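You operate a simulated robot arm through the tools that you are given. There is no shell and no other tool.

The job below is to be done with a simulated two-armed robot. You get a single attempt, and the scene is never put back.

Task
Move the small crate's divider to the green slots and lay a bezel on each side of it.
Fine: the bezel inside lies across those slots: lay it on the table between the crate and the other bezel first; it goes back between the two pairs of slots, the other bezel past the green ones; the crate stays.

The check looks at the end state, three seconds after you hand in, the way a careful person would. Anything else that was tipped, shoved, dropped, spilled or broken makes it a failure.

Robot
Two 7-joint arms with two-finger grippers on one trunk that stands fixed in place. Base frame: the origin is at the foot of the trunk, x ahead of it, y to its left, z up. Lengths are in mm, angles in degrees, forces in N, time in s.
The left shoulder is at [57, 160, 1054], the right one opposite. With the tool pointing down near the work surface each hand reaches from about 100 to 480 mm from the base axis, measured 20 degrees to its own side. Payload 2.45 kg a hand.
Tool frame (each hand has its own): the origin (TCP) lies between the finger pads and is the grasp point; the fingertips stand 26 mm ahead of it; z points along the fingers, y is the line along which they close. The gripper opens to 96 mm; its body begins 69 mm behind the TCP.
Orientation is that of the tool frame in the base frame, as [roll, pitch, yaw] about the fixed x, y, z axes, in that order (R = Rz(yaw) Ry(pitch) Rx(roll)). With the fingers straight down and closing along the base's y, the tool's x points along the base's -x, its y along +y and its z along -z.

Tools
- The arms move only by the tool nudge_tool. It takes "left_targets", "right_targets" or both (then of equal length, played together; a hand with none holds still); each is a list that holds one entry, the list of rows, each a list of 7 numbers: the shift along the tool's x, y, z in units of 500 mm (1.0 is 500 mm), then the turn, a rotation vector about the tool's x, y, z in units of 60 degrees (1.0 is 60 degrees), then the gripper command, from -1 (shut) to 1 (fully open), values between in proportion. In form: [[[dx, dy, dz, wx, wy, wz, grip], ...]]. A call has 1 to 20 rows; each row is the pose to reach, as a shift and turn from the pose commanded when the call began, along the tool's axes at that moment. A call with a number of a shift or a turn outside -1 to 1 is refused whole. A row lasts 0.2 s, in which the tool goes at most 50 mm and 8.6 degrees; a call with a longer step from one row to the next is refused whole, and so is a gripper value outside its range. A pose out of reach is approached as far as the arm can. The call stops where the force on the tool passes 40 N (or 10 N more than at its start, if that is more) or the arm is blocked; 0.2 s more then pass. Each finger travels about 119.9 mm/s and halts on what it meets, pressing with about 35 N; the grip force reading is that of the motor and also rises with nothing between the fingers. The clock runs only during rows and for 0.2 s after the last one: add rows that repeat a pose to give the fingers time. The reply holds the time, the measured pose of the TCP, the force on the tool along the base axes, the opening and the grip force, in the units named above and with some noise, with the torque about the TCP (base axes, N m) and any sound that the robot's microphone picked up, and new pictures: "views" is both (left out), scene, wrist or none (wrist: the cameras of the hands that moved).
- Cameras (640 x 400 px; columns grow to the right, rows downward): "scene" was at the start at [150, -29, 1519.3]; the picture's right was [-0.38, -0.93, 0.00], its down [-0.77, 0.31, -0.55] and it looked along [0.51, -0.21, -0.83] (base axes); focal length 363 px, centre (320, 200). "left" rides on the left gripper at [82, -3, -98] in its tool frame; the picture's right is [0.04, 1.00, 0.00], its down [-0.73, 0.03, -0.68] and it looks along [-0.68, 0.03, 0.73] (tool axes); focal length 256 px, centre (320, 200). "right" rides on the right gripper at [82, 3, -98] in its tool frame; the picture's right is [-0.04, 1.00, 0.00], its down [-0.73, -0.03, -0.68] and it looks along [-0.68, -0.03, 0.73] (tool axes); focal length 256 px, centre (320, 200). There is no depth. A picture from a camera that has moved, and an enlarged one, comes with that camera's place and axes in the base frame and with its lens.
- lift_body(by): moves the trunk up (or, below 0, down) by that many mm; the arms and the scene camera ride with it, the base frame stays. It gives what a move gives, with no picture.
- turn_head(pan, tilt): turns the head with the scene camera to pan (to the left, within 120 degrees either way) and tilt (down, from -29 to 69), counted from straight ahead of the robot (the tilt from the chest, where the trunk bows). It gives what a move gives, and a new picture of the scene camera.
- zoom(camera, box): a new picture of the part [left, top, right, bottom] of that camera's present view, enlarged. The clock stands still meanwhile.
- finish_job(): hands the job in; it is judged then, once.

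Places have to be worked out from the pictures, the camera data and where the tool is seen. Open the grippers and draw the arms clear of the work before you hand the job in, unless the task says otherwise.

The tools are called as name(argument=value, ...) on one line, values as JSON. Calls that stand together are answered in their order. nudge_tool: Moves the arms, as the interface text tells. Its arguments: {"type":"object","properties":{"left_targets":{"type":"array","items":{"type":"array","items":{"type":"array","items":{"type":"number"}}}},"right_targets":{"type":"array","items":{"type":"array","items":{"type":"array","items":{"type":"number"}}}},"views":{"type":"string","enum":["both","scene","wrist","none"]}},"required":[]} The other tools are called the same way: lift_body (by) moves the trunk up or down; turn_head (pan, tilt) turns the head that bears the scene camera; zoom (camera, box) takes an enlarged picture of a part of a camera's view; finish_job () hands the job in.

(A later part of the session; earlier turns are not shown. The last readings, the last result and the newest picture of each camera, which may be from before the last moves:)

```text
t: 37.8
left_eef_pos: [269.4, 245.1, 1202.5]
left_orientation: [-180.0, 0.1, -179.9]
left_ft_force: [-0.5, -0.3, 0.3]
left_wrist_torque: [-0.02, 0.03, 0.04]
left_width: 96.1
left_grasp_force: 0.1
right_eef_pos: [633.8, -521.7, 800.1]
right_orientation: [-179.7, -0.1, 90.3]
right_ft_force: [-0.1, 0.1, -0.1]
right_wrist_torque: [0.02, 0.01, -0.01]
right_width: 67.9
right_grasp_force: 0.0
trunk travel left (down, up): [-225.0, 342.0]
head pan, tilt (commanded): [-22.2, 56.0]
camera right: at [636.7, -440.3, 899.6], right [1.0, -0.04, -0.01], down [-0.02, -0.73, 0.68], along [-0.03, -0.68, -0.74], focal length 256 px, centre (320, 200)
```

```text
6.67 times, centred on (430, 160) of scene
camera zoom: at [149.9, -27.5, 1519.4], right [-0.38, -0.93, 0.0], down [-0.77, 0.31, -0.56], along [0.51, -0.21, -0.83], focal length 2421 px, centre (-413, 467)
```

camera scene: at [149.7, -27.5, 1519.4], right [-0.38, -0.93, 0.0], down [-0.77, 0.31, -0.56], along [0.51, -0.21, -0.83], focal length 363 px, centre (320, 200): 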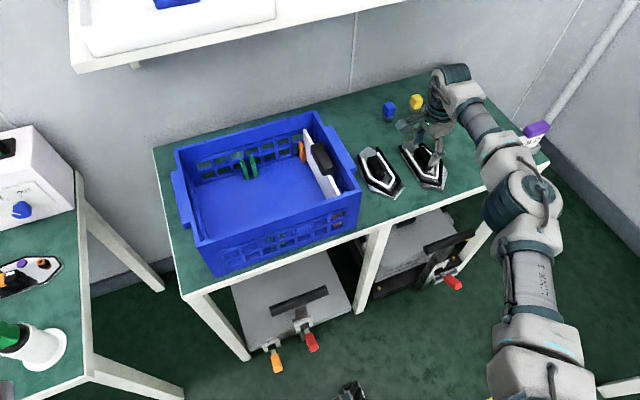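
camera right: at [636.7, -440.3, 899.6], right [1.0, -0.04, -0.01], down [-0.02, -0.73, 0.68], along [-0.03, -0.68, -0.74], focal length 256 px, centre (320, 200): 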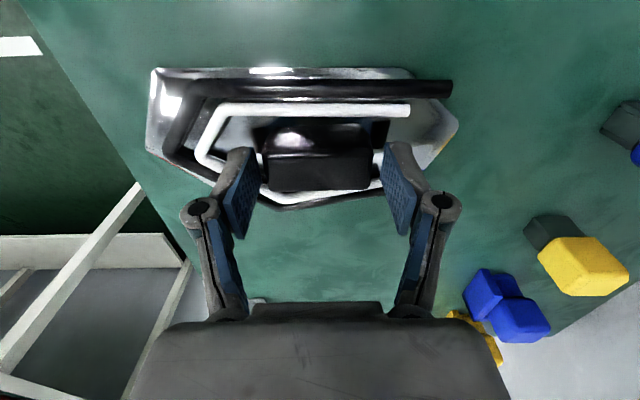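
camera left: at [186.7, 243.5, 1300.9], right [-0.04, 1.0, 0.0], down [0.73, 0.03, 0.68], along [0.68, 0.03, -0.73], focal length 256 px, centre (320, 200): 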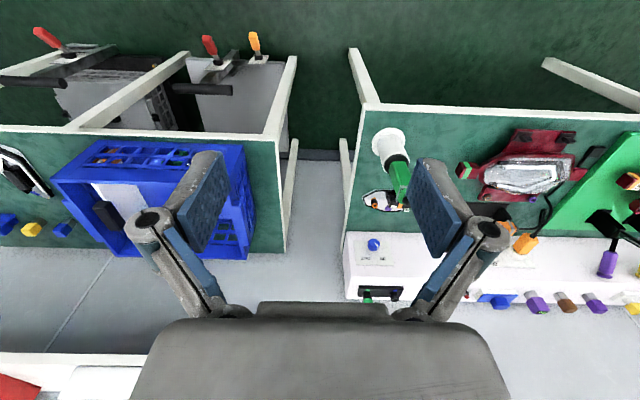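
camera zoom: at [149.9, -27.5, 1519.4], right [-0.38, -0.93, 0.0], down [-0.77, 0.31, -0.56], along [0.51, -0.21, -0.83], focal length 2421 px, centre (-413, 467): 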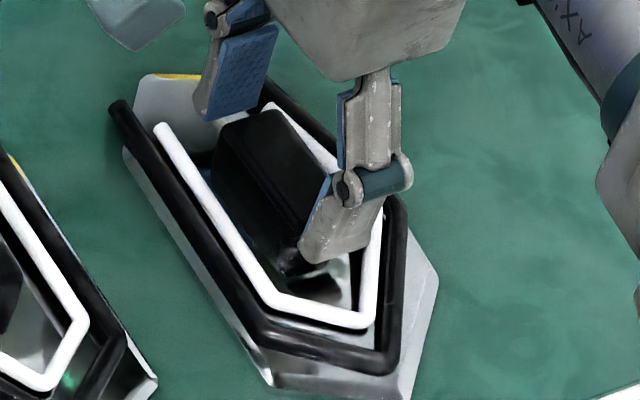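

No contact at z≈800; knob is ~1.5 mm left of centre. I shift −1.5 mm in x, go 3 mm lower and check again.

nudge_tool(right_targets=[[[0, -0.003, 0, 0, 0, 0, 0.417], [0, -0.003, 0.003, 0, 0, 0, 0.417], [0, -0.003, 0.006, 0, 0, 0, 0.417], [0, -0.003, 0.006, 0, 0, 0, 0.417]]], views="none")

```text
t: 38.8
left_eef_pos: [269.3, 244.1, 1202.6]
left_orientation: [180.0, 0.1, -179.9]
left_ft_force: [0.5, 0.9, 0.9]
left_wrist_torque: [0.02, 0.02, 0.03]
left_width: 95.8
left_grasp_force: 0.0
right_eef_pos: [632.3, -522.1, 798.0]
right_orientation: [-179.6, 0.0, 90.2]
right_ft_force: [-0.1, 0.9, 0.0]
right_wrist_torque: [-0.02, -0.03, -0.01]
right_width: 67.8
right_grasp_force: 0.1
trunk travel left (down, up): [-225.0, 342.0]
head pan, tilt (commanded): [-22.2, 56.0]
```

Still free at z≈798. Two more millimetres, then close.

nudge_tool(right_targets=[[[0, 0, 0.002, 0, 0, 0, 0.417], [0, 0, 0.004, 0, 0, 0, 0.417], [0, 0, 0.004, 0, 0, 0, 0.417]]], views="wrist")

zoom(camera="right", box=[200, 60, 440, 210])

```text
t: 39.6
left_eef_pos: [269.1, 244.0, 1202.2]
left_orientation: [179.9, 0.1, -180.0]
left_ft_force: [-0.4, 0.2, -0.1]
left_wrist_torque: [0.01, 0.0, -0.02]
left_width: 96.1
left_grasp_force: 0.0
right_eef_pos: [631.9, -522.0, 796.2]
right_orientation: [-179.6, -0.1, 90.3]
right_ft_force: [0.6, 1.3, 0.0]
right_wrist_torque: [-0.04, 0.01, 0.0]
right_width: 67.9
right_grasp_force: 0.0
trunk travel left (down, up): [-225.0, 342.0]
head pan, tilt (commanded): [-22.2, 56.0]
camera right: at [635.3, -440.5, 894.4], right [1.0, -0.04, -0.01], down [-0.02, -0.73, 0.68], along [-0.03, -0.68, -0.74], focal length 256 px, centre (320, 200)
```

right: 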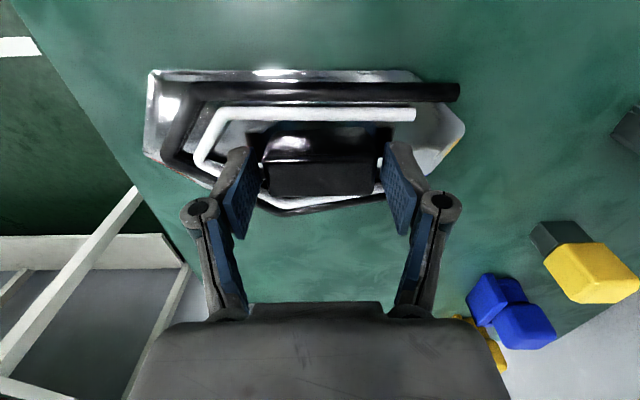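

```text
2.67 times, centred on (320, 135) of right
camera zoom: at [635.3, -440.5, 894.4], right [1.0, -0.04, -0.01], down [-0.02, -0.73, 0.68], along [-0.03, -0.68, -0.74], focal length 683 px, centre (320, 373)
```

zoom: 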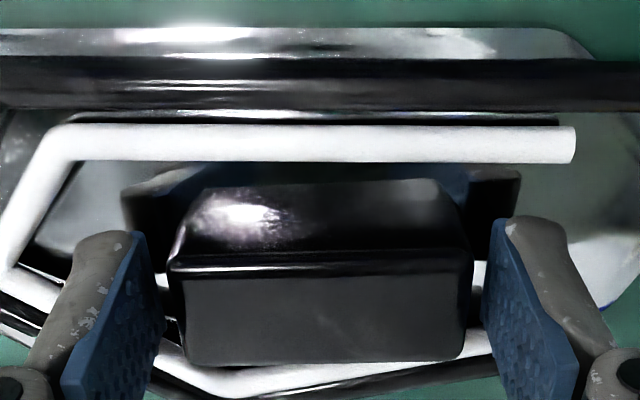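

Knob centred between the pads with a decent overlap. I close the gripper on it.

nudge_tool(right_targets=[[[0, 0, 0, 0, 0, 0, 0.2], [0, 0, 0, 0, 0, 0, -0.2], [0, 0, 0, 0, 0, 0, -1], [0, 0, 0, 0, 0, 0, -1]]], views="wrist")

zoom(camera="right", box=[200, 60, 440, 210])

```text
t: 40.6
left_eef_pos: [269.1, 244.2, 1202.4]
left_orientation: [-180.0, 0.1, -179.9]
left_ft_force: [0.6, -0.5, 0.5]
left_wrist_torque: [-0.02, 0.02, -0.01]
left_width: 96.0
left_grasp_force: 0.0
right_eef_pos: [632.2, -522.7, 795.5]
right_orientation: [-179.6, -0.1, 90.3]
right_ft_force: [0.5, 0.4, 1.0]
right_wrist_torque: [0.01, -0.05, -0.01]
right_width: 59.0
right_grasp_force: 35.5
trunk travel left (down, up): [-225.0, 342.0]
head pan, tilt (commanded): [-22.2, 56.0]
camera right: at [635.3, -440.5, 894.6], right [1.0, -0.04, -0.01], down [-0.02, -0.73, 0.68], along [-0.03, -0.68, -0.74], focal length 256 px, centre (320, 200)
```

right: 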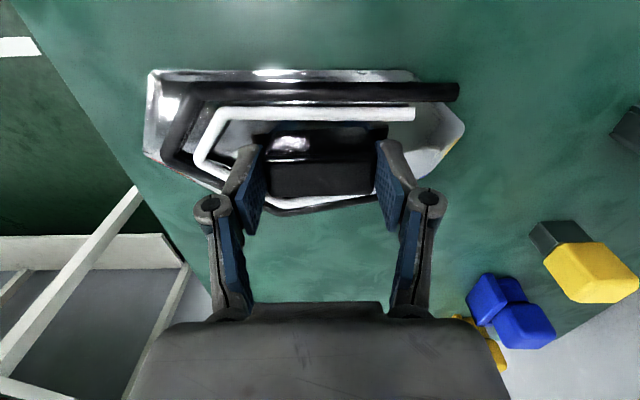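

```text
2.67 times, centred on (320, 135) of right
camera zoom: at [635.3, -440.5, 894.6], right [1.0, -0.04, -0.01], down [-0.02, -0.73, 0.68], along [-0.03, -0.68, -0.74], focal length 683 px, centre (320, 373)
```

zoom: 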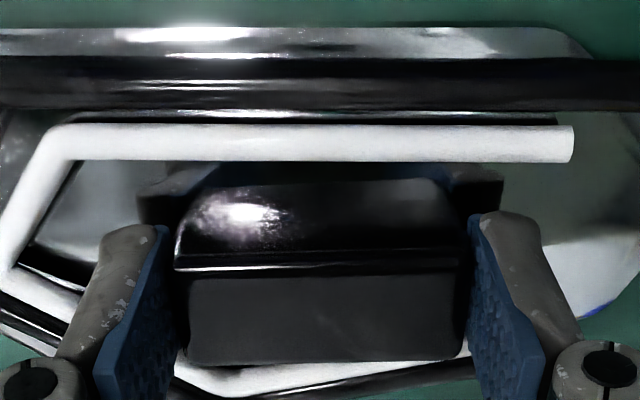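

Gripped at 59.0 mm. I lift B 20 mm and check it stays level.

nudge_tool(right_targets=[[[0, 0, -0.01, 0, 0, 0, -1], [0, 0, -0.02, 0, 0, 0, -1], [0, 0, -0.03, 0, 0, 0, -1], [0, 0, -0.04, 0, 0, 0, -1]]], views="both")

zoom(camera="scene", box=[380, 120, 480, 200])

```text
t: 41.6
left_eef_pos: [269.0, 244.4, 1202.7]
left_orientation: [-180.0, 0.1, -180.0]
left_ft_force: [0.4, 0.1, -0.3]
left_wrist_torque: [-0.02, 0.0, -0.01]
left_width: 96.1
left_grasp_force: 0.0
right_eef_pos: [631.4, -521.4, 814.8]
right_orientation: [-179.6, -0.1, 90.4]
right_ft_force: [0.0, -0.1, -0.7]
right_wrist_torque: [0.0, 0.02, -0.05]
right_width: 59.3
right_grasp_force: 34.9
trunk travel left (down, up): [-225.0, 342.0]
head pan, tilt (commanded): [-22.2, 56.0]
camera scene: at [149.9, -27.5, 1519.4], right [-0.38, -0.93, 0.0], down [-0.77, 0.31, -0.56], along [0.51, -0.21, -0.83], focal length 363 px, centre (320, 200)
camera right: at [635.2, -440.1, 914.5], right [1.0, -0.03, -0.01], down [-0.02, -0.73, 0.68], along [-0.03, -0.68, -0.74], focal length 256 px, centre (320, 200)
```

scene: 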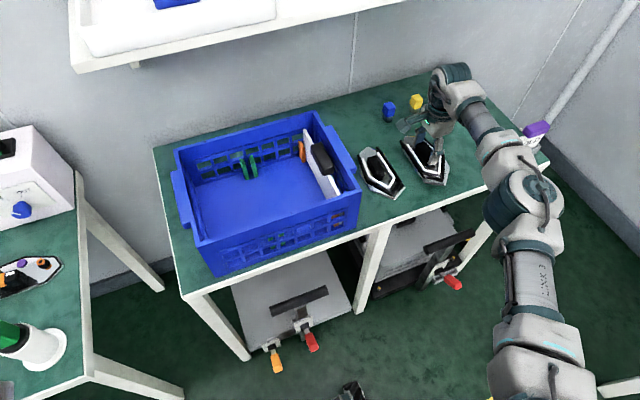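
right: 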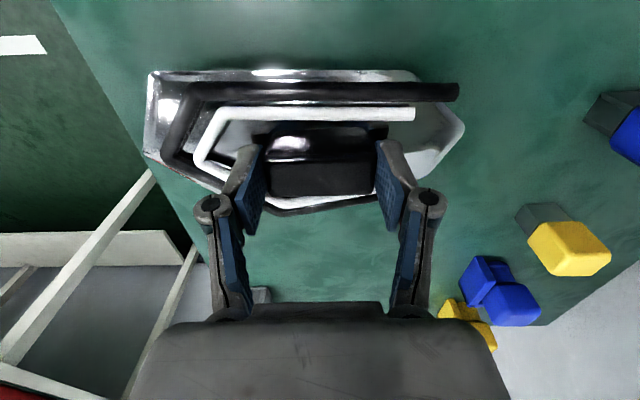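

```text
5.00 times, centred on (430, 160) of scene
camera zoom: at [149.9, -27.5, 1519.4], right [-0.38, -0.93, 0.0], down [-0.77, 0.31, -0.56], along [0.51, -0.21, -0.83], focal length 1816 px, centre (-230, 400)
```

zoom: 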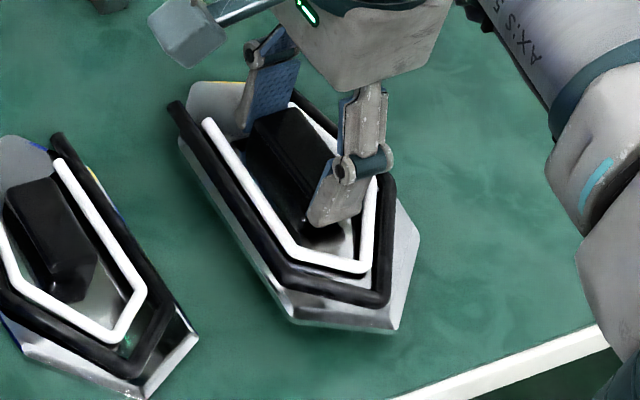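

B is held level. I raise it straight up to z≈990.

nudge_tool(right_targets=[[[0, 0, -0.05, 0, 0, 0, -1], [0, 0, -0.11, 0, 0, 0, -1], [0, 0, -0.17, 0, 0, 0, -1], [0, 0, -0.23, 0, 0, 0, -1], [0, 0, -0.29, 0, 0, 0, -1], [0, 0, -0.35, 0, 0, 0, -1], [0, 0, -0.35, 0, 0, 0, -1]]], views="scene")

```text
t: 43.2
left_eef_pos: [268.4, 245.3, 1201.2]
left_orientation: [-179.9, 0.1, -179.9]
left_ft_force: [-0.2, 0.4, -0.8]
left_wrist_torque: [-0.02, 0.04, -0.02]
left_width: 96.2
left_grasp_force: 0.1
right_eef_pos: [634.4, -522.1, 991.6]
right_orientation: [-179.5, -0.1, 90.3]
right_ft_force: [0.6, 0.5, -0.4]
right_wrist_torque: [-0.05, 0.0, -0.02]
right_width: 59.0
right_grasp_force: 35.1
trunk travel left (down, up): [-225.0, 342.0]
head pan, tilt (commanded): [-22.2, 56.0]
camera scene: at [150.3, -26.0, 1519.3], right [-0.38, -0.93, 0.0], down [-0.77, 0.31, -0.56], along [0.51, -0.21, -0.83], focal length 363 px, centre (320, 200)
```

scene: 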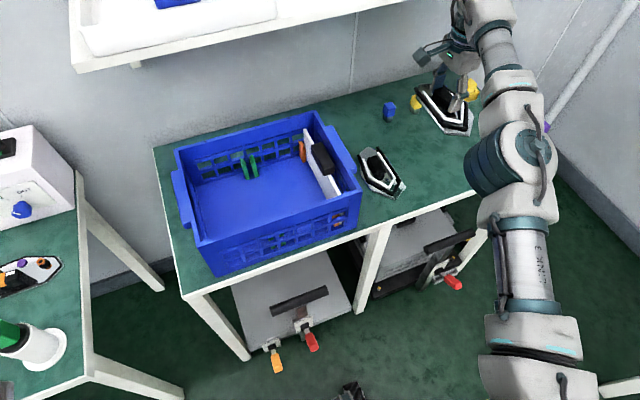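

B hangs level well above everything. I carry it left over the crate to about (657, −97).

nudge_tool(right_targets=[[[0.0708, 0.0042, 0, 0, 0, 0, -1], [0.1417, 0.0083, 0, 0, 0, 0, -1], [0.2125, 0.0125, 0, 0, 0, 0, -1], [0.2833, 0.0167, 0, 0, 0, 0, -1], [0.3542, 0.0208, 0, 0, 0, 0, -1], [0.425, 0.025, 0, 0, 0, 0, -1], [0.4958, 0.0292, 0, 0, 0, 0, -1], [0.5667, 0.0333, 0, 0, 0, 0, -1], [0.6375, 0.0375, 0, 0, 0, 0, -1], [0.7083, 0.0417, 0, 0, 0, 0, -1], [0.7792, 0.0458, 0, 0, 0, 0, -1], [0.85, 0.05, 0, 0, 0, 0, -1], [0.85, 0.05, 0, 0, 0, 0, -1]]], views="both")

```text
t: 46.0
left_eef_pos: [269.0, 245.6, 1203.1]
left_orientation: [-179.9, 0.1, -179.9]
left_ft_force: [-0.1, -0.5, -0.1]
left_wrist_torque: [-0.03, 0.04, 0.03]
left_width: 96.0
left_grasp_force: 0.1
right_eef_pos: [655.7, -93.3, 992.4]
right_orientation: [-179.6, 0.0, 90.3]
right_ft_force: [0.2, -1.4, -0.3]
right_wrist_torque: [0.01, -0.03, 0.02]
right_width: 59.1
right_grasp_force: 35.2
trunk travel left (down, up): [-225.0, 342.0]
head pan, tilt (commanded): [-22.2, 56.0]
camera scene: at [150.5, -22.8, 1519.4], right [-0.38, -0.93, 0.0], down [-0.77, 0.31, -0.56], along [0.51, -0.21, -0.83], focal length 363 px, centre (320, 200)
camera right: at [658.8, -12.4, 1090.0], right [1.0, -0.04, -0.01], down [-0.02, -0.73, 0.68], along [-0.03, -0.68, -0.73], focal length 256 px, centre (320, 200)
```

scene: 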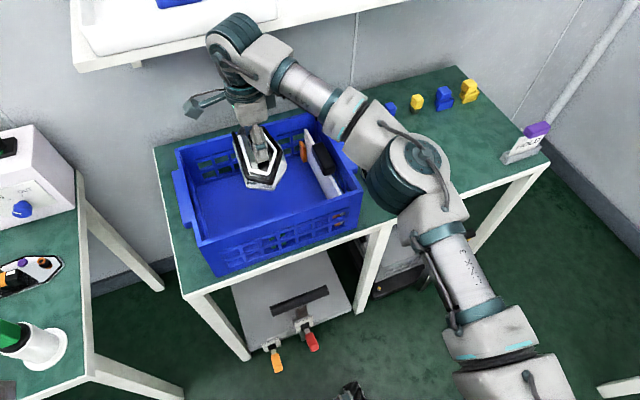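
right: 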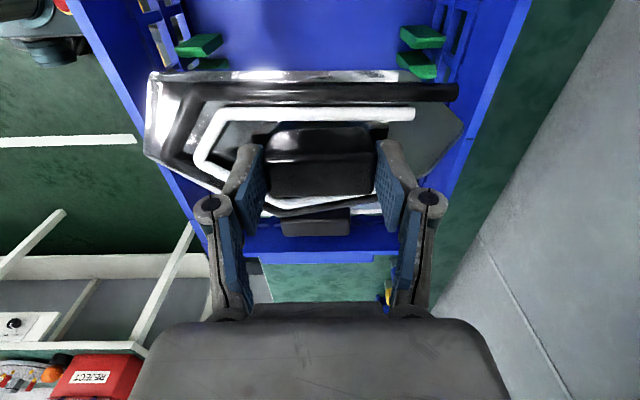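

B is centred over the crate; the green fins (front faces x≈547 and ≈743) leave room. I lower to TCP z≈825, shifting x by −4 mm.

nudge_tool(right_targets=[[[0, -0.008, 0.03, 0, 0, 0, -1], [0, -0.008, 0.08, 0, 0, 0, -1], [0, -0.008, 0.13, 0, 0, 0, -1], [0, -0.008, 0.18, 0, 0, 0, -1], [0, -0.008, 0.23, 0, 0, 0, -1], [0, -0.008, 0.28, 0, 0, 0, -1], [0, -0.008, 0.334, 0, 0, 0, -1], [0, -0.008, 0.334, 0, 0, 0, -1]]], views="both")

zoom(camera="scene", box=[190, 110, 350, 230])

```text
t: 47.8
left_eef_pos: [268.7, 246.0, 1201.2]
left_orientation: [-180.0, 0.1, -179.8]
left_ft_force: [0.4, -0.5, 0.1]
left_wrist_torque: [-0.03, 0.01, 0.02]
left_width: 96.0
left_grasp_force: 0.1
right_eef_pos: [650.8, -94.9, 823.2]
right_orientation: [-179.6, 0.0, 90.3]
right_ft_force: [-0.5, 0.1, 4.0]
right_wrist_torque: [0.05, -0.02, 0.02]
right_width: 6.0
right_grasp_force: 28.1
trunk travel left (down, up): [-225.0, 342.0]
head pan, tilt (commanded): [-22.2, 56.0]
camera scene: at [149.0, -24.1, 1519.5], right [-0.38, -0.93, 0.0], down [-0.77, 0.31, -0.56], along [0.51, -0.21, -0.83], focal length 363 px, centre (320, 200)
camera right: at [653.2, -12.7, 922.3], right [1.0, -0.04, -0.01], down [-0.02, -0.73, 0.68], along [-0.03, -0.68, -0.73], focal length 256 px, centre (320, 200)
```

scene: 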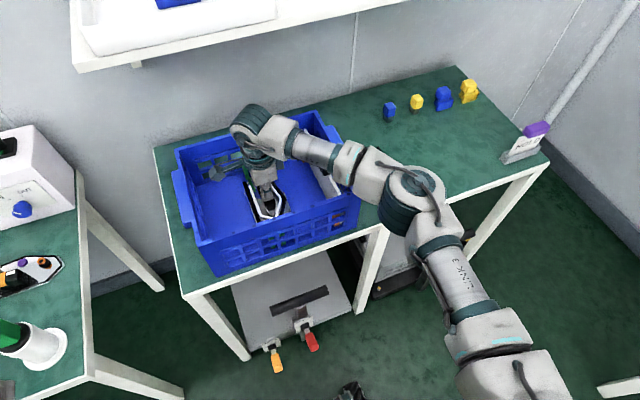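
right: 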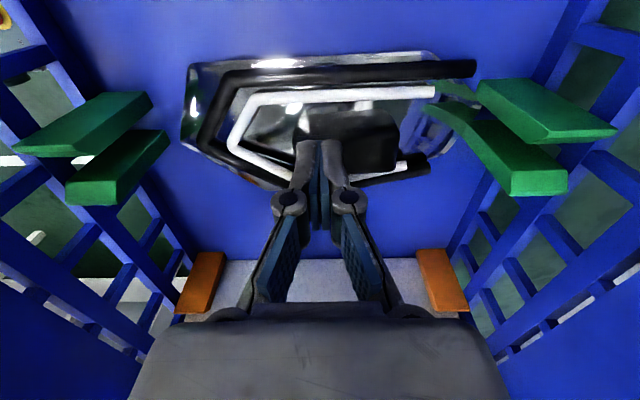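

```text
3.33 times, centred on (270, 170) of scene
camera zoom: at [149.0, -24.1, 1519.5], right [-0.38, -0.93, 0.0], down [-0.77, 0.31, -0.56], along [0.51, -0.21, -0.83], focal length 1211 px, centre (487, 300)
```

zoom: 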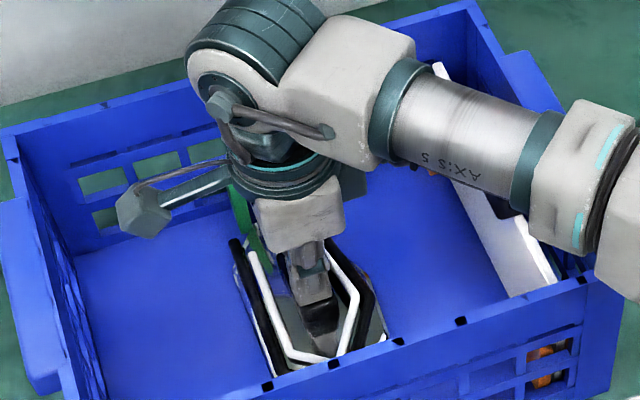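

The grip was lost during the descent (opening 6 mm, light contact): B slid off onto the crate floor. I raise the hand straight up carefully, keeping the fingers as they are, and inspect how it lies.

nudge_tool(right_targets=[[[0, 0, -0.03, 0, 0, 0, -1], [0, 0, -0.08, 0, 0, 0, -1], [0, 0, -0.15, 0, 0, 0, -1], [0, 0, -0.2, 0, 0, 0, -1], [0, 0, -0.2, 0, 0, 0, 0.2], [0, 0, -0.2, 0, 0, 0, 0.54], [0, 0, -0.2, 0, 0, 0, 0.54]]], views="both")

zoom(camera="right", box=[160, 0, 480, 200])

zoom(camera="scene", box=[200, 130, 320, 230])

```text
t: 49.4
left_eef_pos: [269.7, 246.3, 1203.1]
left_orientation: [-179.9, 0.1, -179.9]
left_ft_force: [-0.6, 0.0, -0.3]
left_wrist_torque: [0.02, 0.03, -0.02]
left_width: 96.2
left_grasp_force: 0.0
right_eef_pos: [651.9, -94.3, 925.3]
right_orientation: [-179.6, 0.0, 90.3]
right_ft_force: [-0.7, 0.1, -0.8]
right_wrist_torque: [0.01, 0.01, 0.04]
right_width: 74.2
right_grasp_force: 0.0
trunk travel left (down, up): [-225.0, 342.0]
head pan, tilt (commanded): [-22.2, 56.0]
camera scene: at [150.3, -24.2, 1519.4], right [-0.38, -0.93, 0.0], down [-0.77, 0.31, -0.56], along [0.51, -0.21, -0.83], focal length 363 px, centre (320, 200)
camera right: at [655.1, -13.3, 1024.2], right [1.0, -0.04, -0.01], down [-0.02, -0.73, 0.68], along [-0.03, -0.68, -0.73], focal length 256 px, centre (320, 200)
```

scene: 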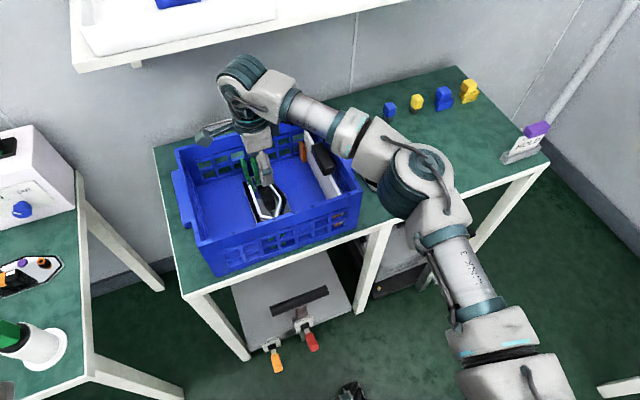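
right: 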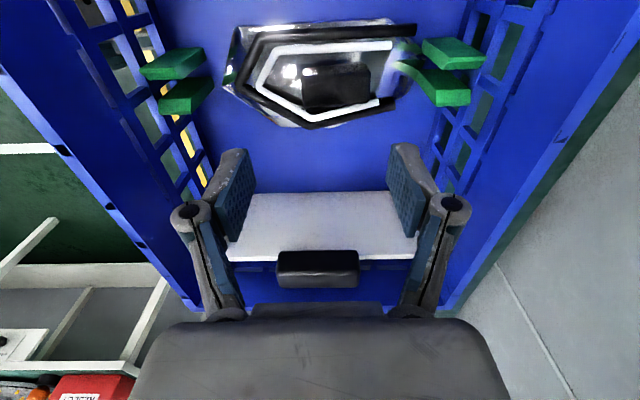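

```text
2.00 times, centred on (320, 100) of right
camera zoom: at [655.1, -13.3, 1024.2], right [1.0, -0.04, -0.01], down [-0.02, -0.73, 0.68], along [-0.03, -0.68, -0.73], focal length 512 px, centre (320, 400)
```

zoom: 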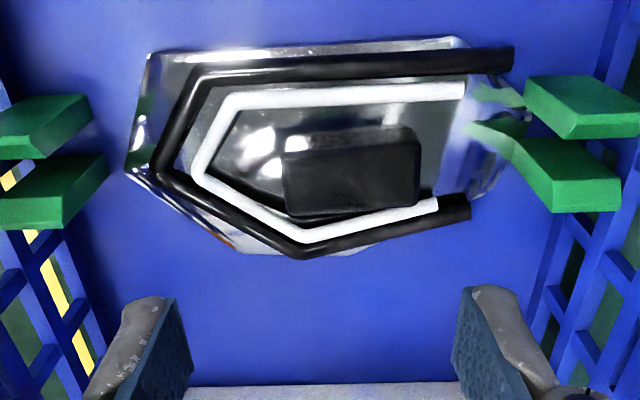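

```text
4.00 times, centred on (260, 180) of scene
camera zoom: at [150.3, -24.2, 1519.4], right [-0.38, -0.93, 0.0], down [-0.77, 0.31, -0.56], along [0.51, -0.21, -0.83], focal length 1453 px, centre (560, 280)
```

zoom: 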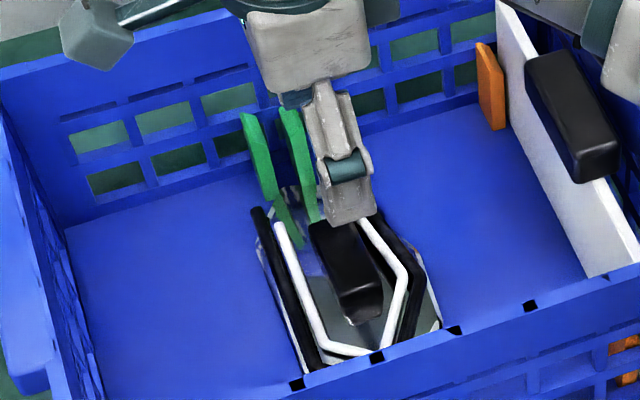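

B lies flat on the crate floor (knob ≈(665, −95), nose had caught the near green fin). I zoom on its nose and tail against the fins to see clearances.

zoom(camera="right", box=[370, 10, 470, 80])

zoom(camera="right", box=[150, 10, 290, 140])

zoom(camera="scene", box=[240, 150, 290, 200])

```text
5.71 times, centred on (420, 45) of right
camera zoom: at [655.1, -13.3, 1024.2], right [1.0, -0.04, -0.01], down [-0.02, -0.73, 0.68], along [-0.03, -0.68, -0.73], focal length 1463 px, centre (-251, 1086)
```

zoom: 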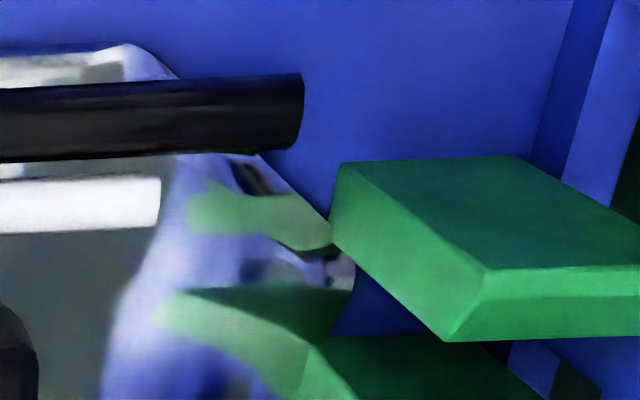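

```text
3.08 times, centred on (220, 75) of right
camera zoom: at [655.1, -13.3, 1024.2], right [1.0, -0.04, -0.01], down [-0.02, -0.73, 0.68], along [-0.03, -0.68, -0.73], focal length 788 px, centre (628, 585)
```

zoom: 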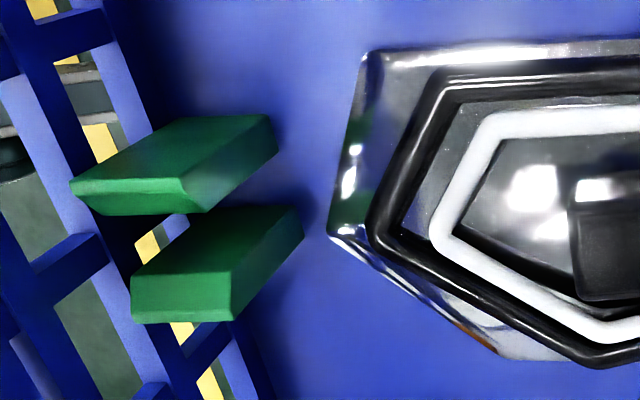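

```text
8.00 times, centred on (265, 175) of scene
camera zoom: at [150.3, -24.2, 1519.4], right [-0.38, -0.93, 0.0], down [-0.77, 0.31, -0.56], along [0.51, -0.21, -0.83], focal length 2906 px, centre (760, 400)
```

zoom: 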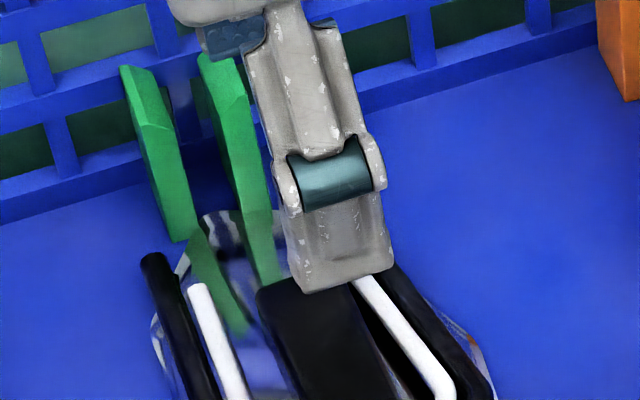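

The tail tip sits right at the far fin's front while the nose has ~8 mm clearance. I'll re-grip B with the 25° tilt and 64 mm opening, centred for its mirrored rail layout; first tilting and moving over the knob at z≈880.

nudge_tool(right_targets=[[[0, 0.009, 0, 0, 0.139, 0, 0.54], [0.002, 0.018, 0, 0, 0.278, 0, 0.54], [0.0046, 0.0262, 0, 0, 0.4167, 0, 0.333], [0.0046, 0.0262, 0.05, 0, 0.4167, 0, 0.333], [0.0046, 0.0262, 0.09, 0, 0.4167, 0, 0.333], [0.0046, 0.0262, 0.09, 0, 0.4167, 0, 0.333]]], views="both")

zoom(camera="right", box=[180, 50, 460, 210])

```text
t: 50.8
left_eef_pos: [269.6, 244.8, 1202.1]
left_orientation: [-180.0, 0.2, -179.9]
left_ft_force: [0.2, 0.5, 0.4]
left_wrist_torque: [0.02, 0.0, 0.0]
left_width: 96.1
left_grasp_force: 0.1
right_eef_pos: [663.3, -93.7, 880.7]
right_orientation: [-179.6, -25.0, 90.1]
right_ft_force: [0.1, -0.4, -0.4]
right_wrist_torque: [0.02, 0.01, -0.02]
right_width: 64.1
right_grasp_force: 0.1
trunk travel left (down, up): [-225.0, 342.0]
head pan, tilt (commanded): [-22.2, 56.0]
camera scene: at [150.1, -24.8, 1519.4], right [-0.38, -0.93, 0.0], down [-0.77, 0.31, -0.56], along [0.51, -0.21, -0.83], focal length 363 px, centre (320, 200)
camera right: at [667.4, -60.2, 1004.1], right [1.0, -0.03, -0.02], down [-0.02, -0.95, 0.31], along [-0.03, -0.3, -0.95], focal length 256 px, centre (320, 200)
```

scene: 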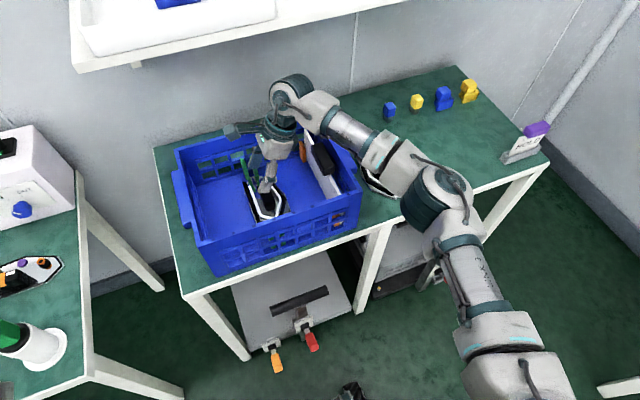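
right: 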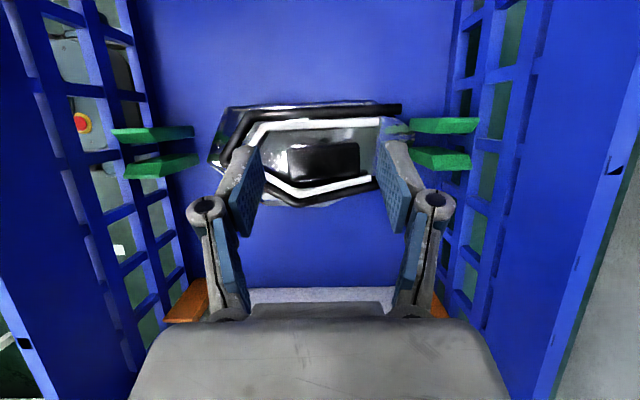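

```text
2.29 times, centred on (320, 130) of right
camera zoom: at [667.4, -60.2, 1004.1], right [1.0, -0.03, -0.02], down [-0.02, -0.95, 0.31], along [-0.03, -0.3, -0.95], focal length 585 px, centre (320, 360)
```

zoom: 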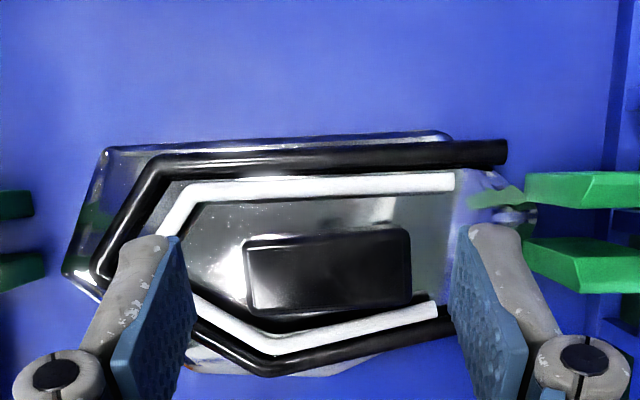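

Knob measured at (664, −93.7), yaw +2°. I descend to z≈826 aligned with it.

nudge_tool(right_targets=[[[-0.02, 0.0007, 0.05, 0, 0, -0.016, 0.333], [-0.041, 0.0014, 0.1022, 0, 0, -0.032, 0.333], [-0.041, 0.0014, 0.1022, 0, 0, -0.032, 0.333]]], views="wrist")

zoom(camera="right", box=[180, 70, 460, 240])

```text
t: 51.6
left_eef_pos: [269.0, 246.6, 1203.5]
left_orientation: [-179.9, 0.2, -179.9]
left_ft_force: [0.1, -0.1, -0.8]
left_wrist_torque: [0.01, -0.05, -0.01]
left_width: 96.0
left_grasp_force: 0.0
right_eef_pos: [664.6, -88.9, 824.5]
right_orientation: [179.5, -25.2, 92.4]
right_ft_force: [0.4, -0.1, 0.0]
right_wrist_torque: [0.01, 0.01, 0.01]
right_width: 63.6
right_grasp_force: 0.0
trunk travel left (down, up): [-225.0, 342.0]
head pan, tilt (commanded): [-22.2, 56.0]
camera right: at [665.5, -57.0, 948.7], right [1.0, 0.0, -0.01], down [0.0, -0.95, 0.31], along [-0.01, -0.31, -0.95], focal length 256 px, centre (320, 200)
```

right: 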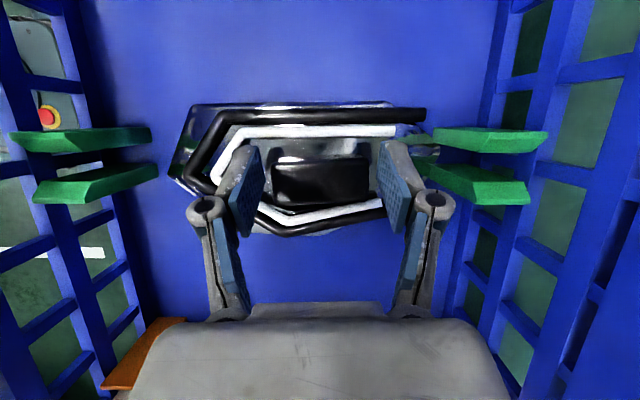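

```text
2.29 times, centred on (320, 155) of right
camera zoom: at [665.5, -57.0, 948.7], right [1.0, 0.0, -0.01], down [0.0, -0.95, 0.31], along [-0.01, -0.31, -0.95], focal length 585 px, centre (320, 303)
```

zoom: 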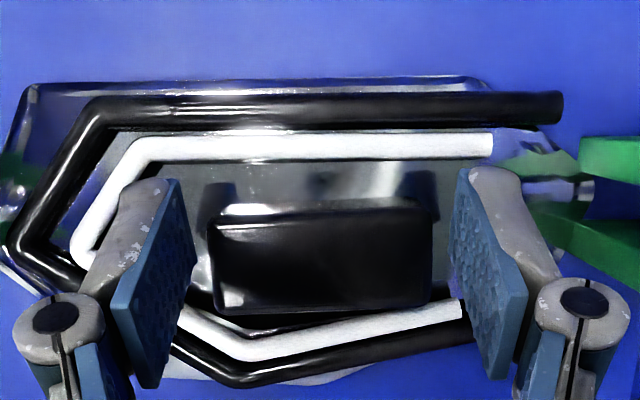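

Fingers are centred on the knob and inside the rails. I descend to z≈806 and check force.

nudge_tool(right_targets=[[[-0.0082, 0, 0.0176, 0, 0, 0, 0.333], [-0.0156, 0, 0.0335, 0, 0, 0, 0.333], [-0.0156, 0, 0.0335, 0, 0, 0, 0.333]]], views="wrist")

zoom(camera="right", box=[180, 70, 460, 240])

zoom(camera="scene", box=[235, 150, 315, 220])

```text
t: 52.4
left_eef_pos: [268.6, 245.3, 1201.8]
left_orientation: [-180.0, 0.2, -179.9]
left_ft_force: [-0.4, -0.3, -0.1]
left_wrist_torque: [0.01, 0.03, -0.01]
left_width: 95.8
left_grasp_force: 0.0
right_eef_pos: [665.6, -90.2, 804.4]
right_orientation: [179.5, -25.1, 92.2]
right_ft_force: [-0.4, 0.5, 0.8]
right_wrist_torque: [0.03, -0.04, 0.01]
right_width: 63.9
right_grasp_force: 0.1
trunk travel left (down, up): [-225.0, 342.0]
head pan, tilt (commanded): [-22.2, 56.0]
camera right: at [665.8, -56.8, 929.8], right [1.0, 0.0, -0.01], down [0.0, -0.95, 0.31], along [-0.01, -0.31, -0.95], focal length 256 px, centre (320, 200)
```

right: 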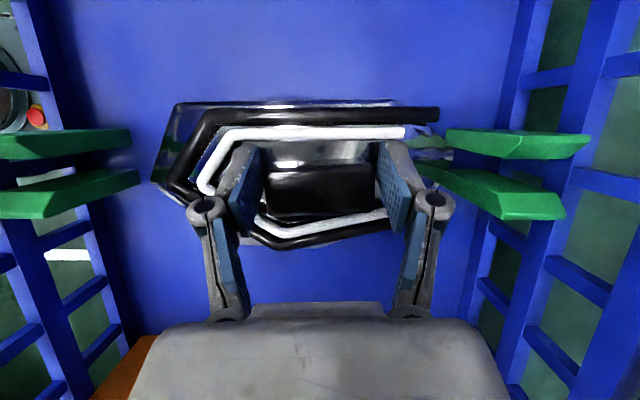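

```text
2.29 times, centred on (320, 155) of right
camera zoom: at [665.8, -56.8, 929.8], right [1.0, 0.0, -0.01], down [0.0, -0.95, 0.31], along [-0.01, -0.31, -0.95], focal length 585 px, centre (320, 303)
```

zoom: 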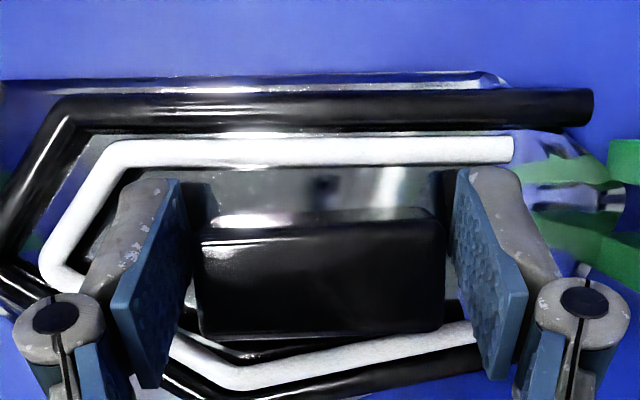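

```text
5.71 times, centred on (275, 185) of scene
camera zoom: at [150.3, -24.8, 1519.4], right [-0.38, -0.93, 0.0], down [-0.77, 0.31, -0.56], along [0.51, -0.21, -0.83], focal length 2075 px, centre (577, 286)
```

zoom: 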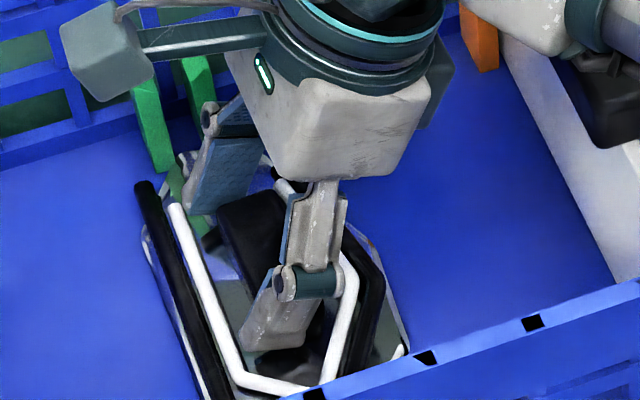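

Good placement inside the rails with ~15 mm depth. Closing on the knob.

nudge_tool(right_targets=[[[0, 0, 0, 0, 0, 0, 0.2], [0, 0, 0, 0, 0, 0, -0.2], [0, 0, 0, 0, 0, 0, -1], [0, 0, 0, 0, 0, 0, -1]]], views="wrist")

zoom(camera="right", box=[180, 70, 460, 240])

```text
t: 53.4
left_eef_pos: [267.1, 245.3, 1202.4]
left_orientation: [-179.9, 0.0, -180.0]
left_ft_force: [0.4, 0.4, 0.9]
left_wrist_torque: [0.01, -0.01, 0.02]
left_width: 96.1
left_grasp_force: 0.1
right_eef_pos: [664.0, -89.4, 806.4]
right_orientation: [179.5, -25.0, 92.2]
right_ft_force: [-3.9, -0.3, -0.4]
right_wrist_torque: [-0.02, 0.26, 0.07]
right_width: 59.0
right_grasp_force: 34.9
trunk travel left (down, up): [-225.0, 342.0]
head pan, tilt (commanded): [-22.2, 56.0]
camera right: at [665.4, -56.6, 930.1], right [1.0, 0.0, -0.01], down [0.0, -0.95, 0.31], along [-0.01, -0.31, -0.95], focal length 256 px, centre (320, 200)
```

right: 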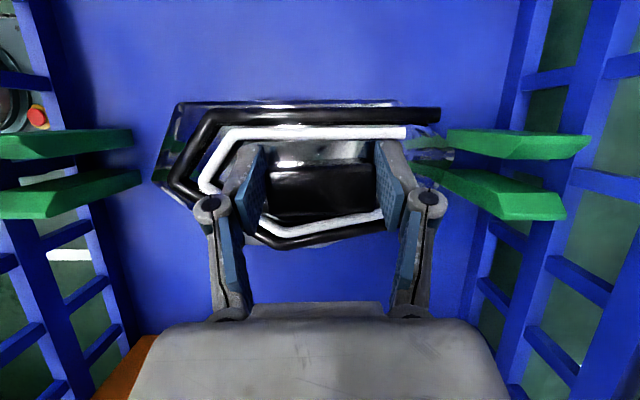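

```text
2.29 times, centred on (320, 155) of right
camera zoom: at [665.4, -56.6, 930.1], right [1.0, 0.0, -0.01], down [0.0, -0.95, 0.31], along [-0.01, -0.31, -0.95], focal length 585 px, centre (320, 303)
```

zoom: 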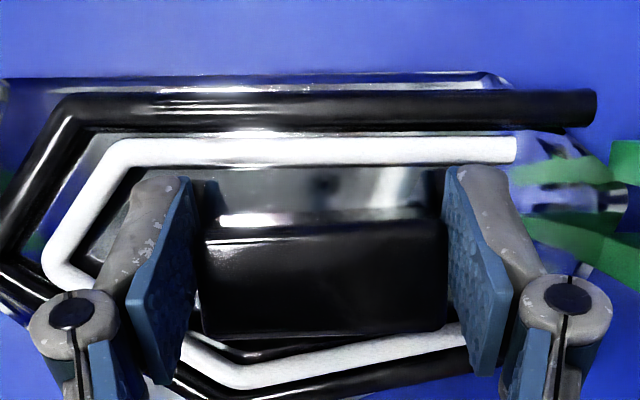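

Gripped at 59 mm; a −3.9 N x‑force shows the tail touching the far fin. I slide it −4 mm in x with a tiny lift, then raise 10 mm and check.

nudge_tool(right_targets=[[[0.0002, -0.004, -0.0005, 0, 0, 0, -1], [0.0008, -0.0075, -0.0018, 0, 0, 0, -1], [0.0034, -0.0075, -0.0072, 0, 0, 0, -1], [0.0085, -0.0075, -0.0181, 0, 0, 0, -1], [0.0085, -0.0075, -0.0181, 0, 0, 0, -1]]], views="both")

zoom(camera="right", box=[120, 70, 520, 240])

```text
t: 54.6
left_eef_pos: [269.2, 246.2, 1202.3]
left_orientation: [-179.9, 0.1, -179.9]
left_ft_force: [-1.3, 0.2, 0.1]
left_wrist_torque: [0.0, 0.0, -0.01]
left_width: 95.8
left_grasp_force: 0.0
right_eef_pos: [660.9, -91.0, 815.8]
right_orientation: [179.5, -24.9, 92.2]
right_ft_force: [0.1, 0.3, 0.0]
right_wrist_torque: [-0.01, 0.02, 0.0]
right_width: 59.0
right_grasp_force: 34.6
trunk travel left (down, up): [-225.0, 342.0]
head pan, tilt (commanded): [-22.2, 56.0]
camera scene: at [150.6, -24.8, 1519.3], right [-0.38, -0.93, 0.0], down [-0.77, 0.31, -0.56], along [0.51, -0.21, -0.83], focal length 363 px, centre (320, 200)
camera right: at [662.1, -57.2, 940.1], right [1.0, 0.0, -0.01], down [0.0, -0.95, 0.3], along [-0.01, -0.3, -0.95], focal length 256 px, centre (320, 200)
```

scene: 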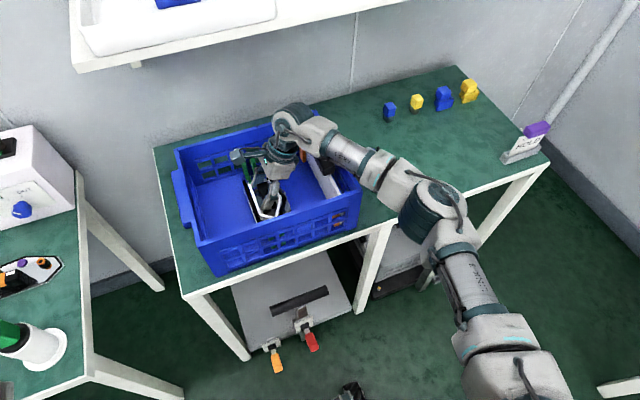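
right: 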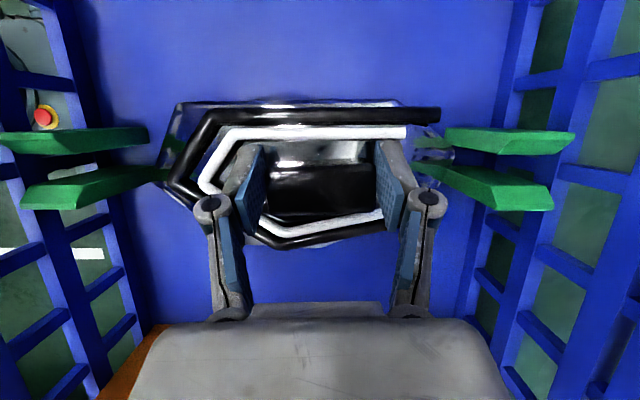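

```text
1.60 times, centred on (320, 155) of right
camera zoom: at [662.1, -57.2, 940.1], right [1.0, 0.0, -0.01], down [0.0, -0.95, 0.3], along [-0.01, -0.3, -0.95], focal length 410 px, centre (320, 272)
```

zoom: 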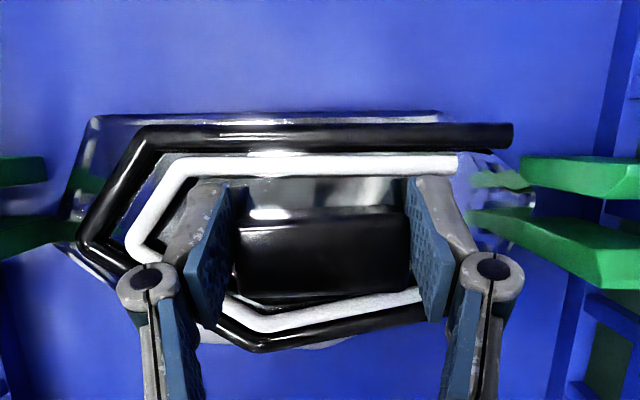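

Forces are near zero, so it's free of both fins. I continue the vertical lift until the bezel bottom is above the fin tops (TCP z≈905).

nudge_tool(right_targets=[[[0.0127, -0.0005, -0.0272, 0, 0, 0, -1], [0.0254, -0.001, -0.0544, 0, 0, 0, -1], [0.0381, -0.001, -0.0816, 0, 0, 0, -1], [0.0508, -0.001, -0.1088, 0, 0, 0, -1], [0.0634, -0.001, -0.1359, 0, 0, 0, -1], [0.0754, -0.001, -0.1613, 0, 0, 0, -1], [0.0754, -0.001, -0.1613, 0, 0, 0, -1]]], views="both")

```text
t: 56.2
left_eef_pos: [268.6, 245.7, 1202.0]
left_orientation: [-179.9, 0.2, -179.9]
left_ft_force: [0.1, -0.1, -0.9]
left_wrist_torque: [0.03, 0.01, 0.0]
left_width: 96.0
left_grasp_force: 0.1
right_eef_pos: [659.1, -90.3, 905.6]
right_orientation: [179.5, -25.0, 92.2]
right_ft_force: [-0.4, 0.6, -0.6]
right_wrist_torque: [0.0, -0.04, -0.01]
right_width: 59.0
right_grasp_force: 35.1
trunk travel left (down, up): [-225.0, 342.0]
head pan, tilt (commanded): [-22.2, 56.0]
camera scene: at [150.7, -24.9, 1519.3], right [-0.38, -0.93, 0.0], down [-0.77, 0.31, -0.56], along [0.51, -0.21, -0.83], focal length 363 px, centre (320, 200)
camera right: at [660.5, -57.5, 1029.4], right [1.0, 0.0, -0.01], down [0.0, -0.95, 0.31], along [-0.01, -0.31, -0.95], focal length 256 px, centre (320, 200)
```

scene: 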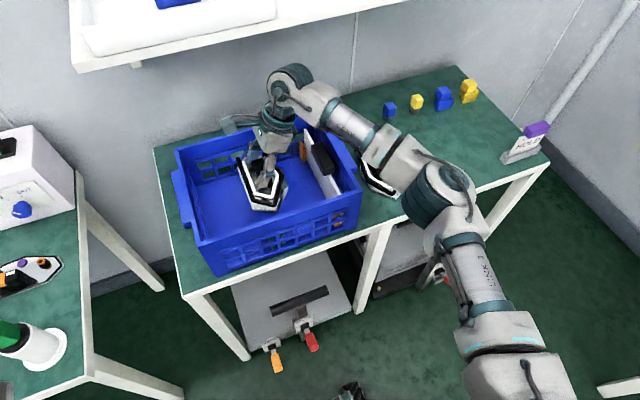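
right: 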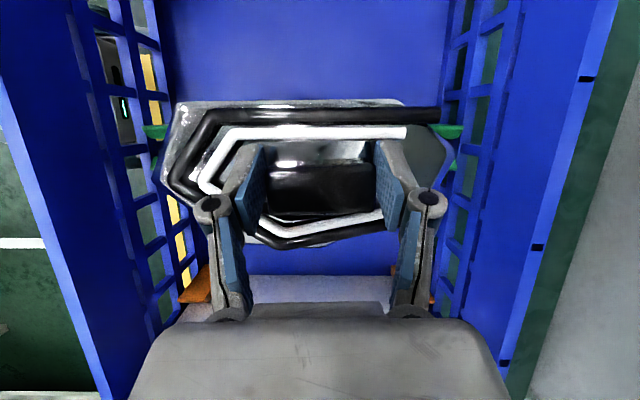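

B clears the fin tops. I shift it +88 mm in y over the left compartment and square its yaw.

nudge_tool(right_targets=[[[0.0319, 0.0016, 0.0149, -0.0031, 0, 0.0066, -1], [0.0638, 0.0031, 0.0297, -0.0062, 0, 0.0133, -1], [0.0956, 0.0047, 0.0446, -0.0093, 0, 0.0199, -1], [0.1275, 0.0062, 0.0594, -0.0124, 0, 0.0266, -1], [0.1594, 0.0078, 0.0743, -0.0155, 0, 0.0332, -1], [0.1594, 0.0078, 0.0743, -0.0155, 0, 0.0332, -1]]], views="both")

zoom(camera="scene", box=[160, 90, 340, 230])

```text
t: 57.6
left_eef_pos: [270.7, 245.5, 1203.0]
left_orientation: [-179.9, 0.0, -179.9]
left_ft_force: [0.4, 0.2, -0.2]
left_wrist_torque: [0.01, -0.02, 0.02]
left_width: 96.1
left_grasp_force: 0.1
right_eef_pos: [660.8, -0.9, 904.8]
right_orientation: [179.6, -25.0, 90.0]
right_ft_force: [0.3, -1.1, 0.0]
right_wrist_torque: [0.01, 0.0, 0.03]
right_width: 59.2
right_grasp_force: 35.2
trunk travel left (down, up): [-225.0, 342.0]
head pan, tilt (commanded): [-22.2, 56.0]
camera scene: at [150.5, -23.7, 1519.4], right [-0.38, -0.93, 0.0], down [-0.77, 0.31, -0.56], along [0.51, -0.21, -0.83], focal length 363 px, centre (320, 200)
camera right: at [663.1, 31.1, 1028.9], right [1.0, -0.04, -0.01], down [-0.04, -0.95, 0.3], along [-0.02, -0.3, -0.95], focal length 256 px, centre (320, 200)
```

scene: 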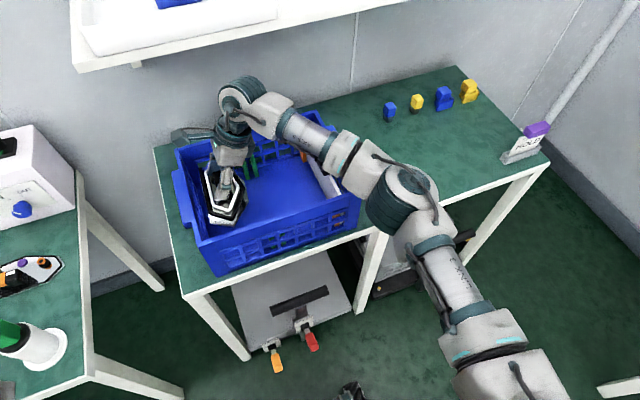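
right: 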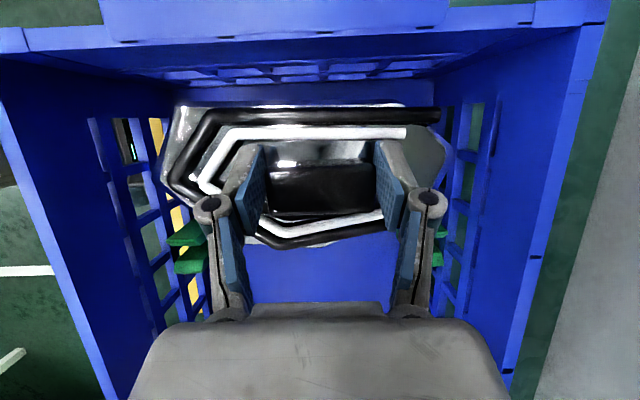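

```text
2.86 times, centred on (250, 160) of scene
camera zoom: at [150.5, -23.7, 1519.4], right [-0.38, -0.93, 0.0], down [-0.77, 0.31, -0.56], along [0.51, -0.21, -0.83], focal length 1038 px, centre (520, 314)
```

zoom: 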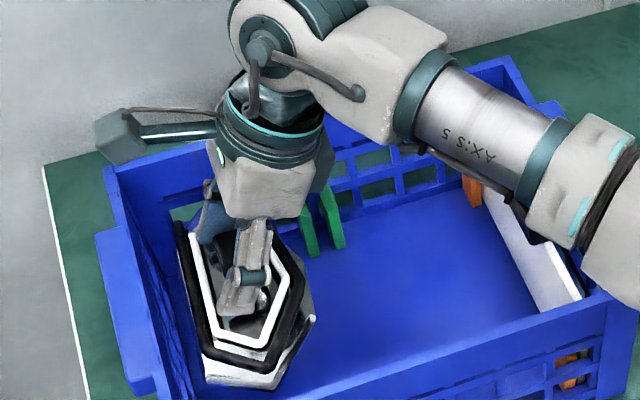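

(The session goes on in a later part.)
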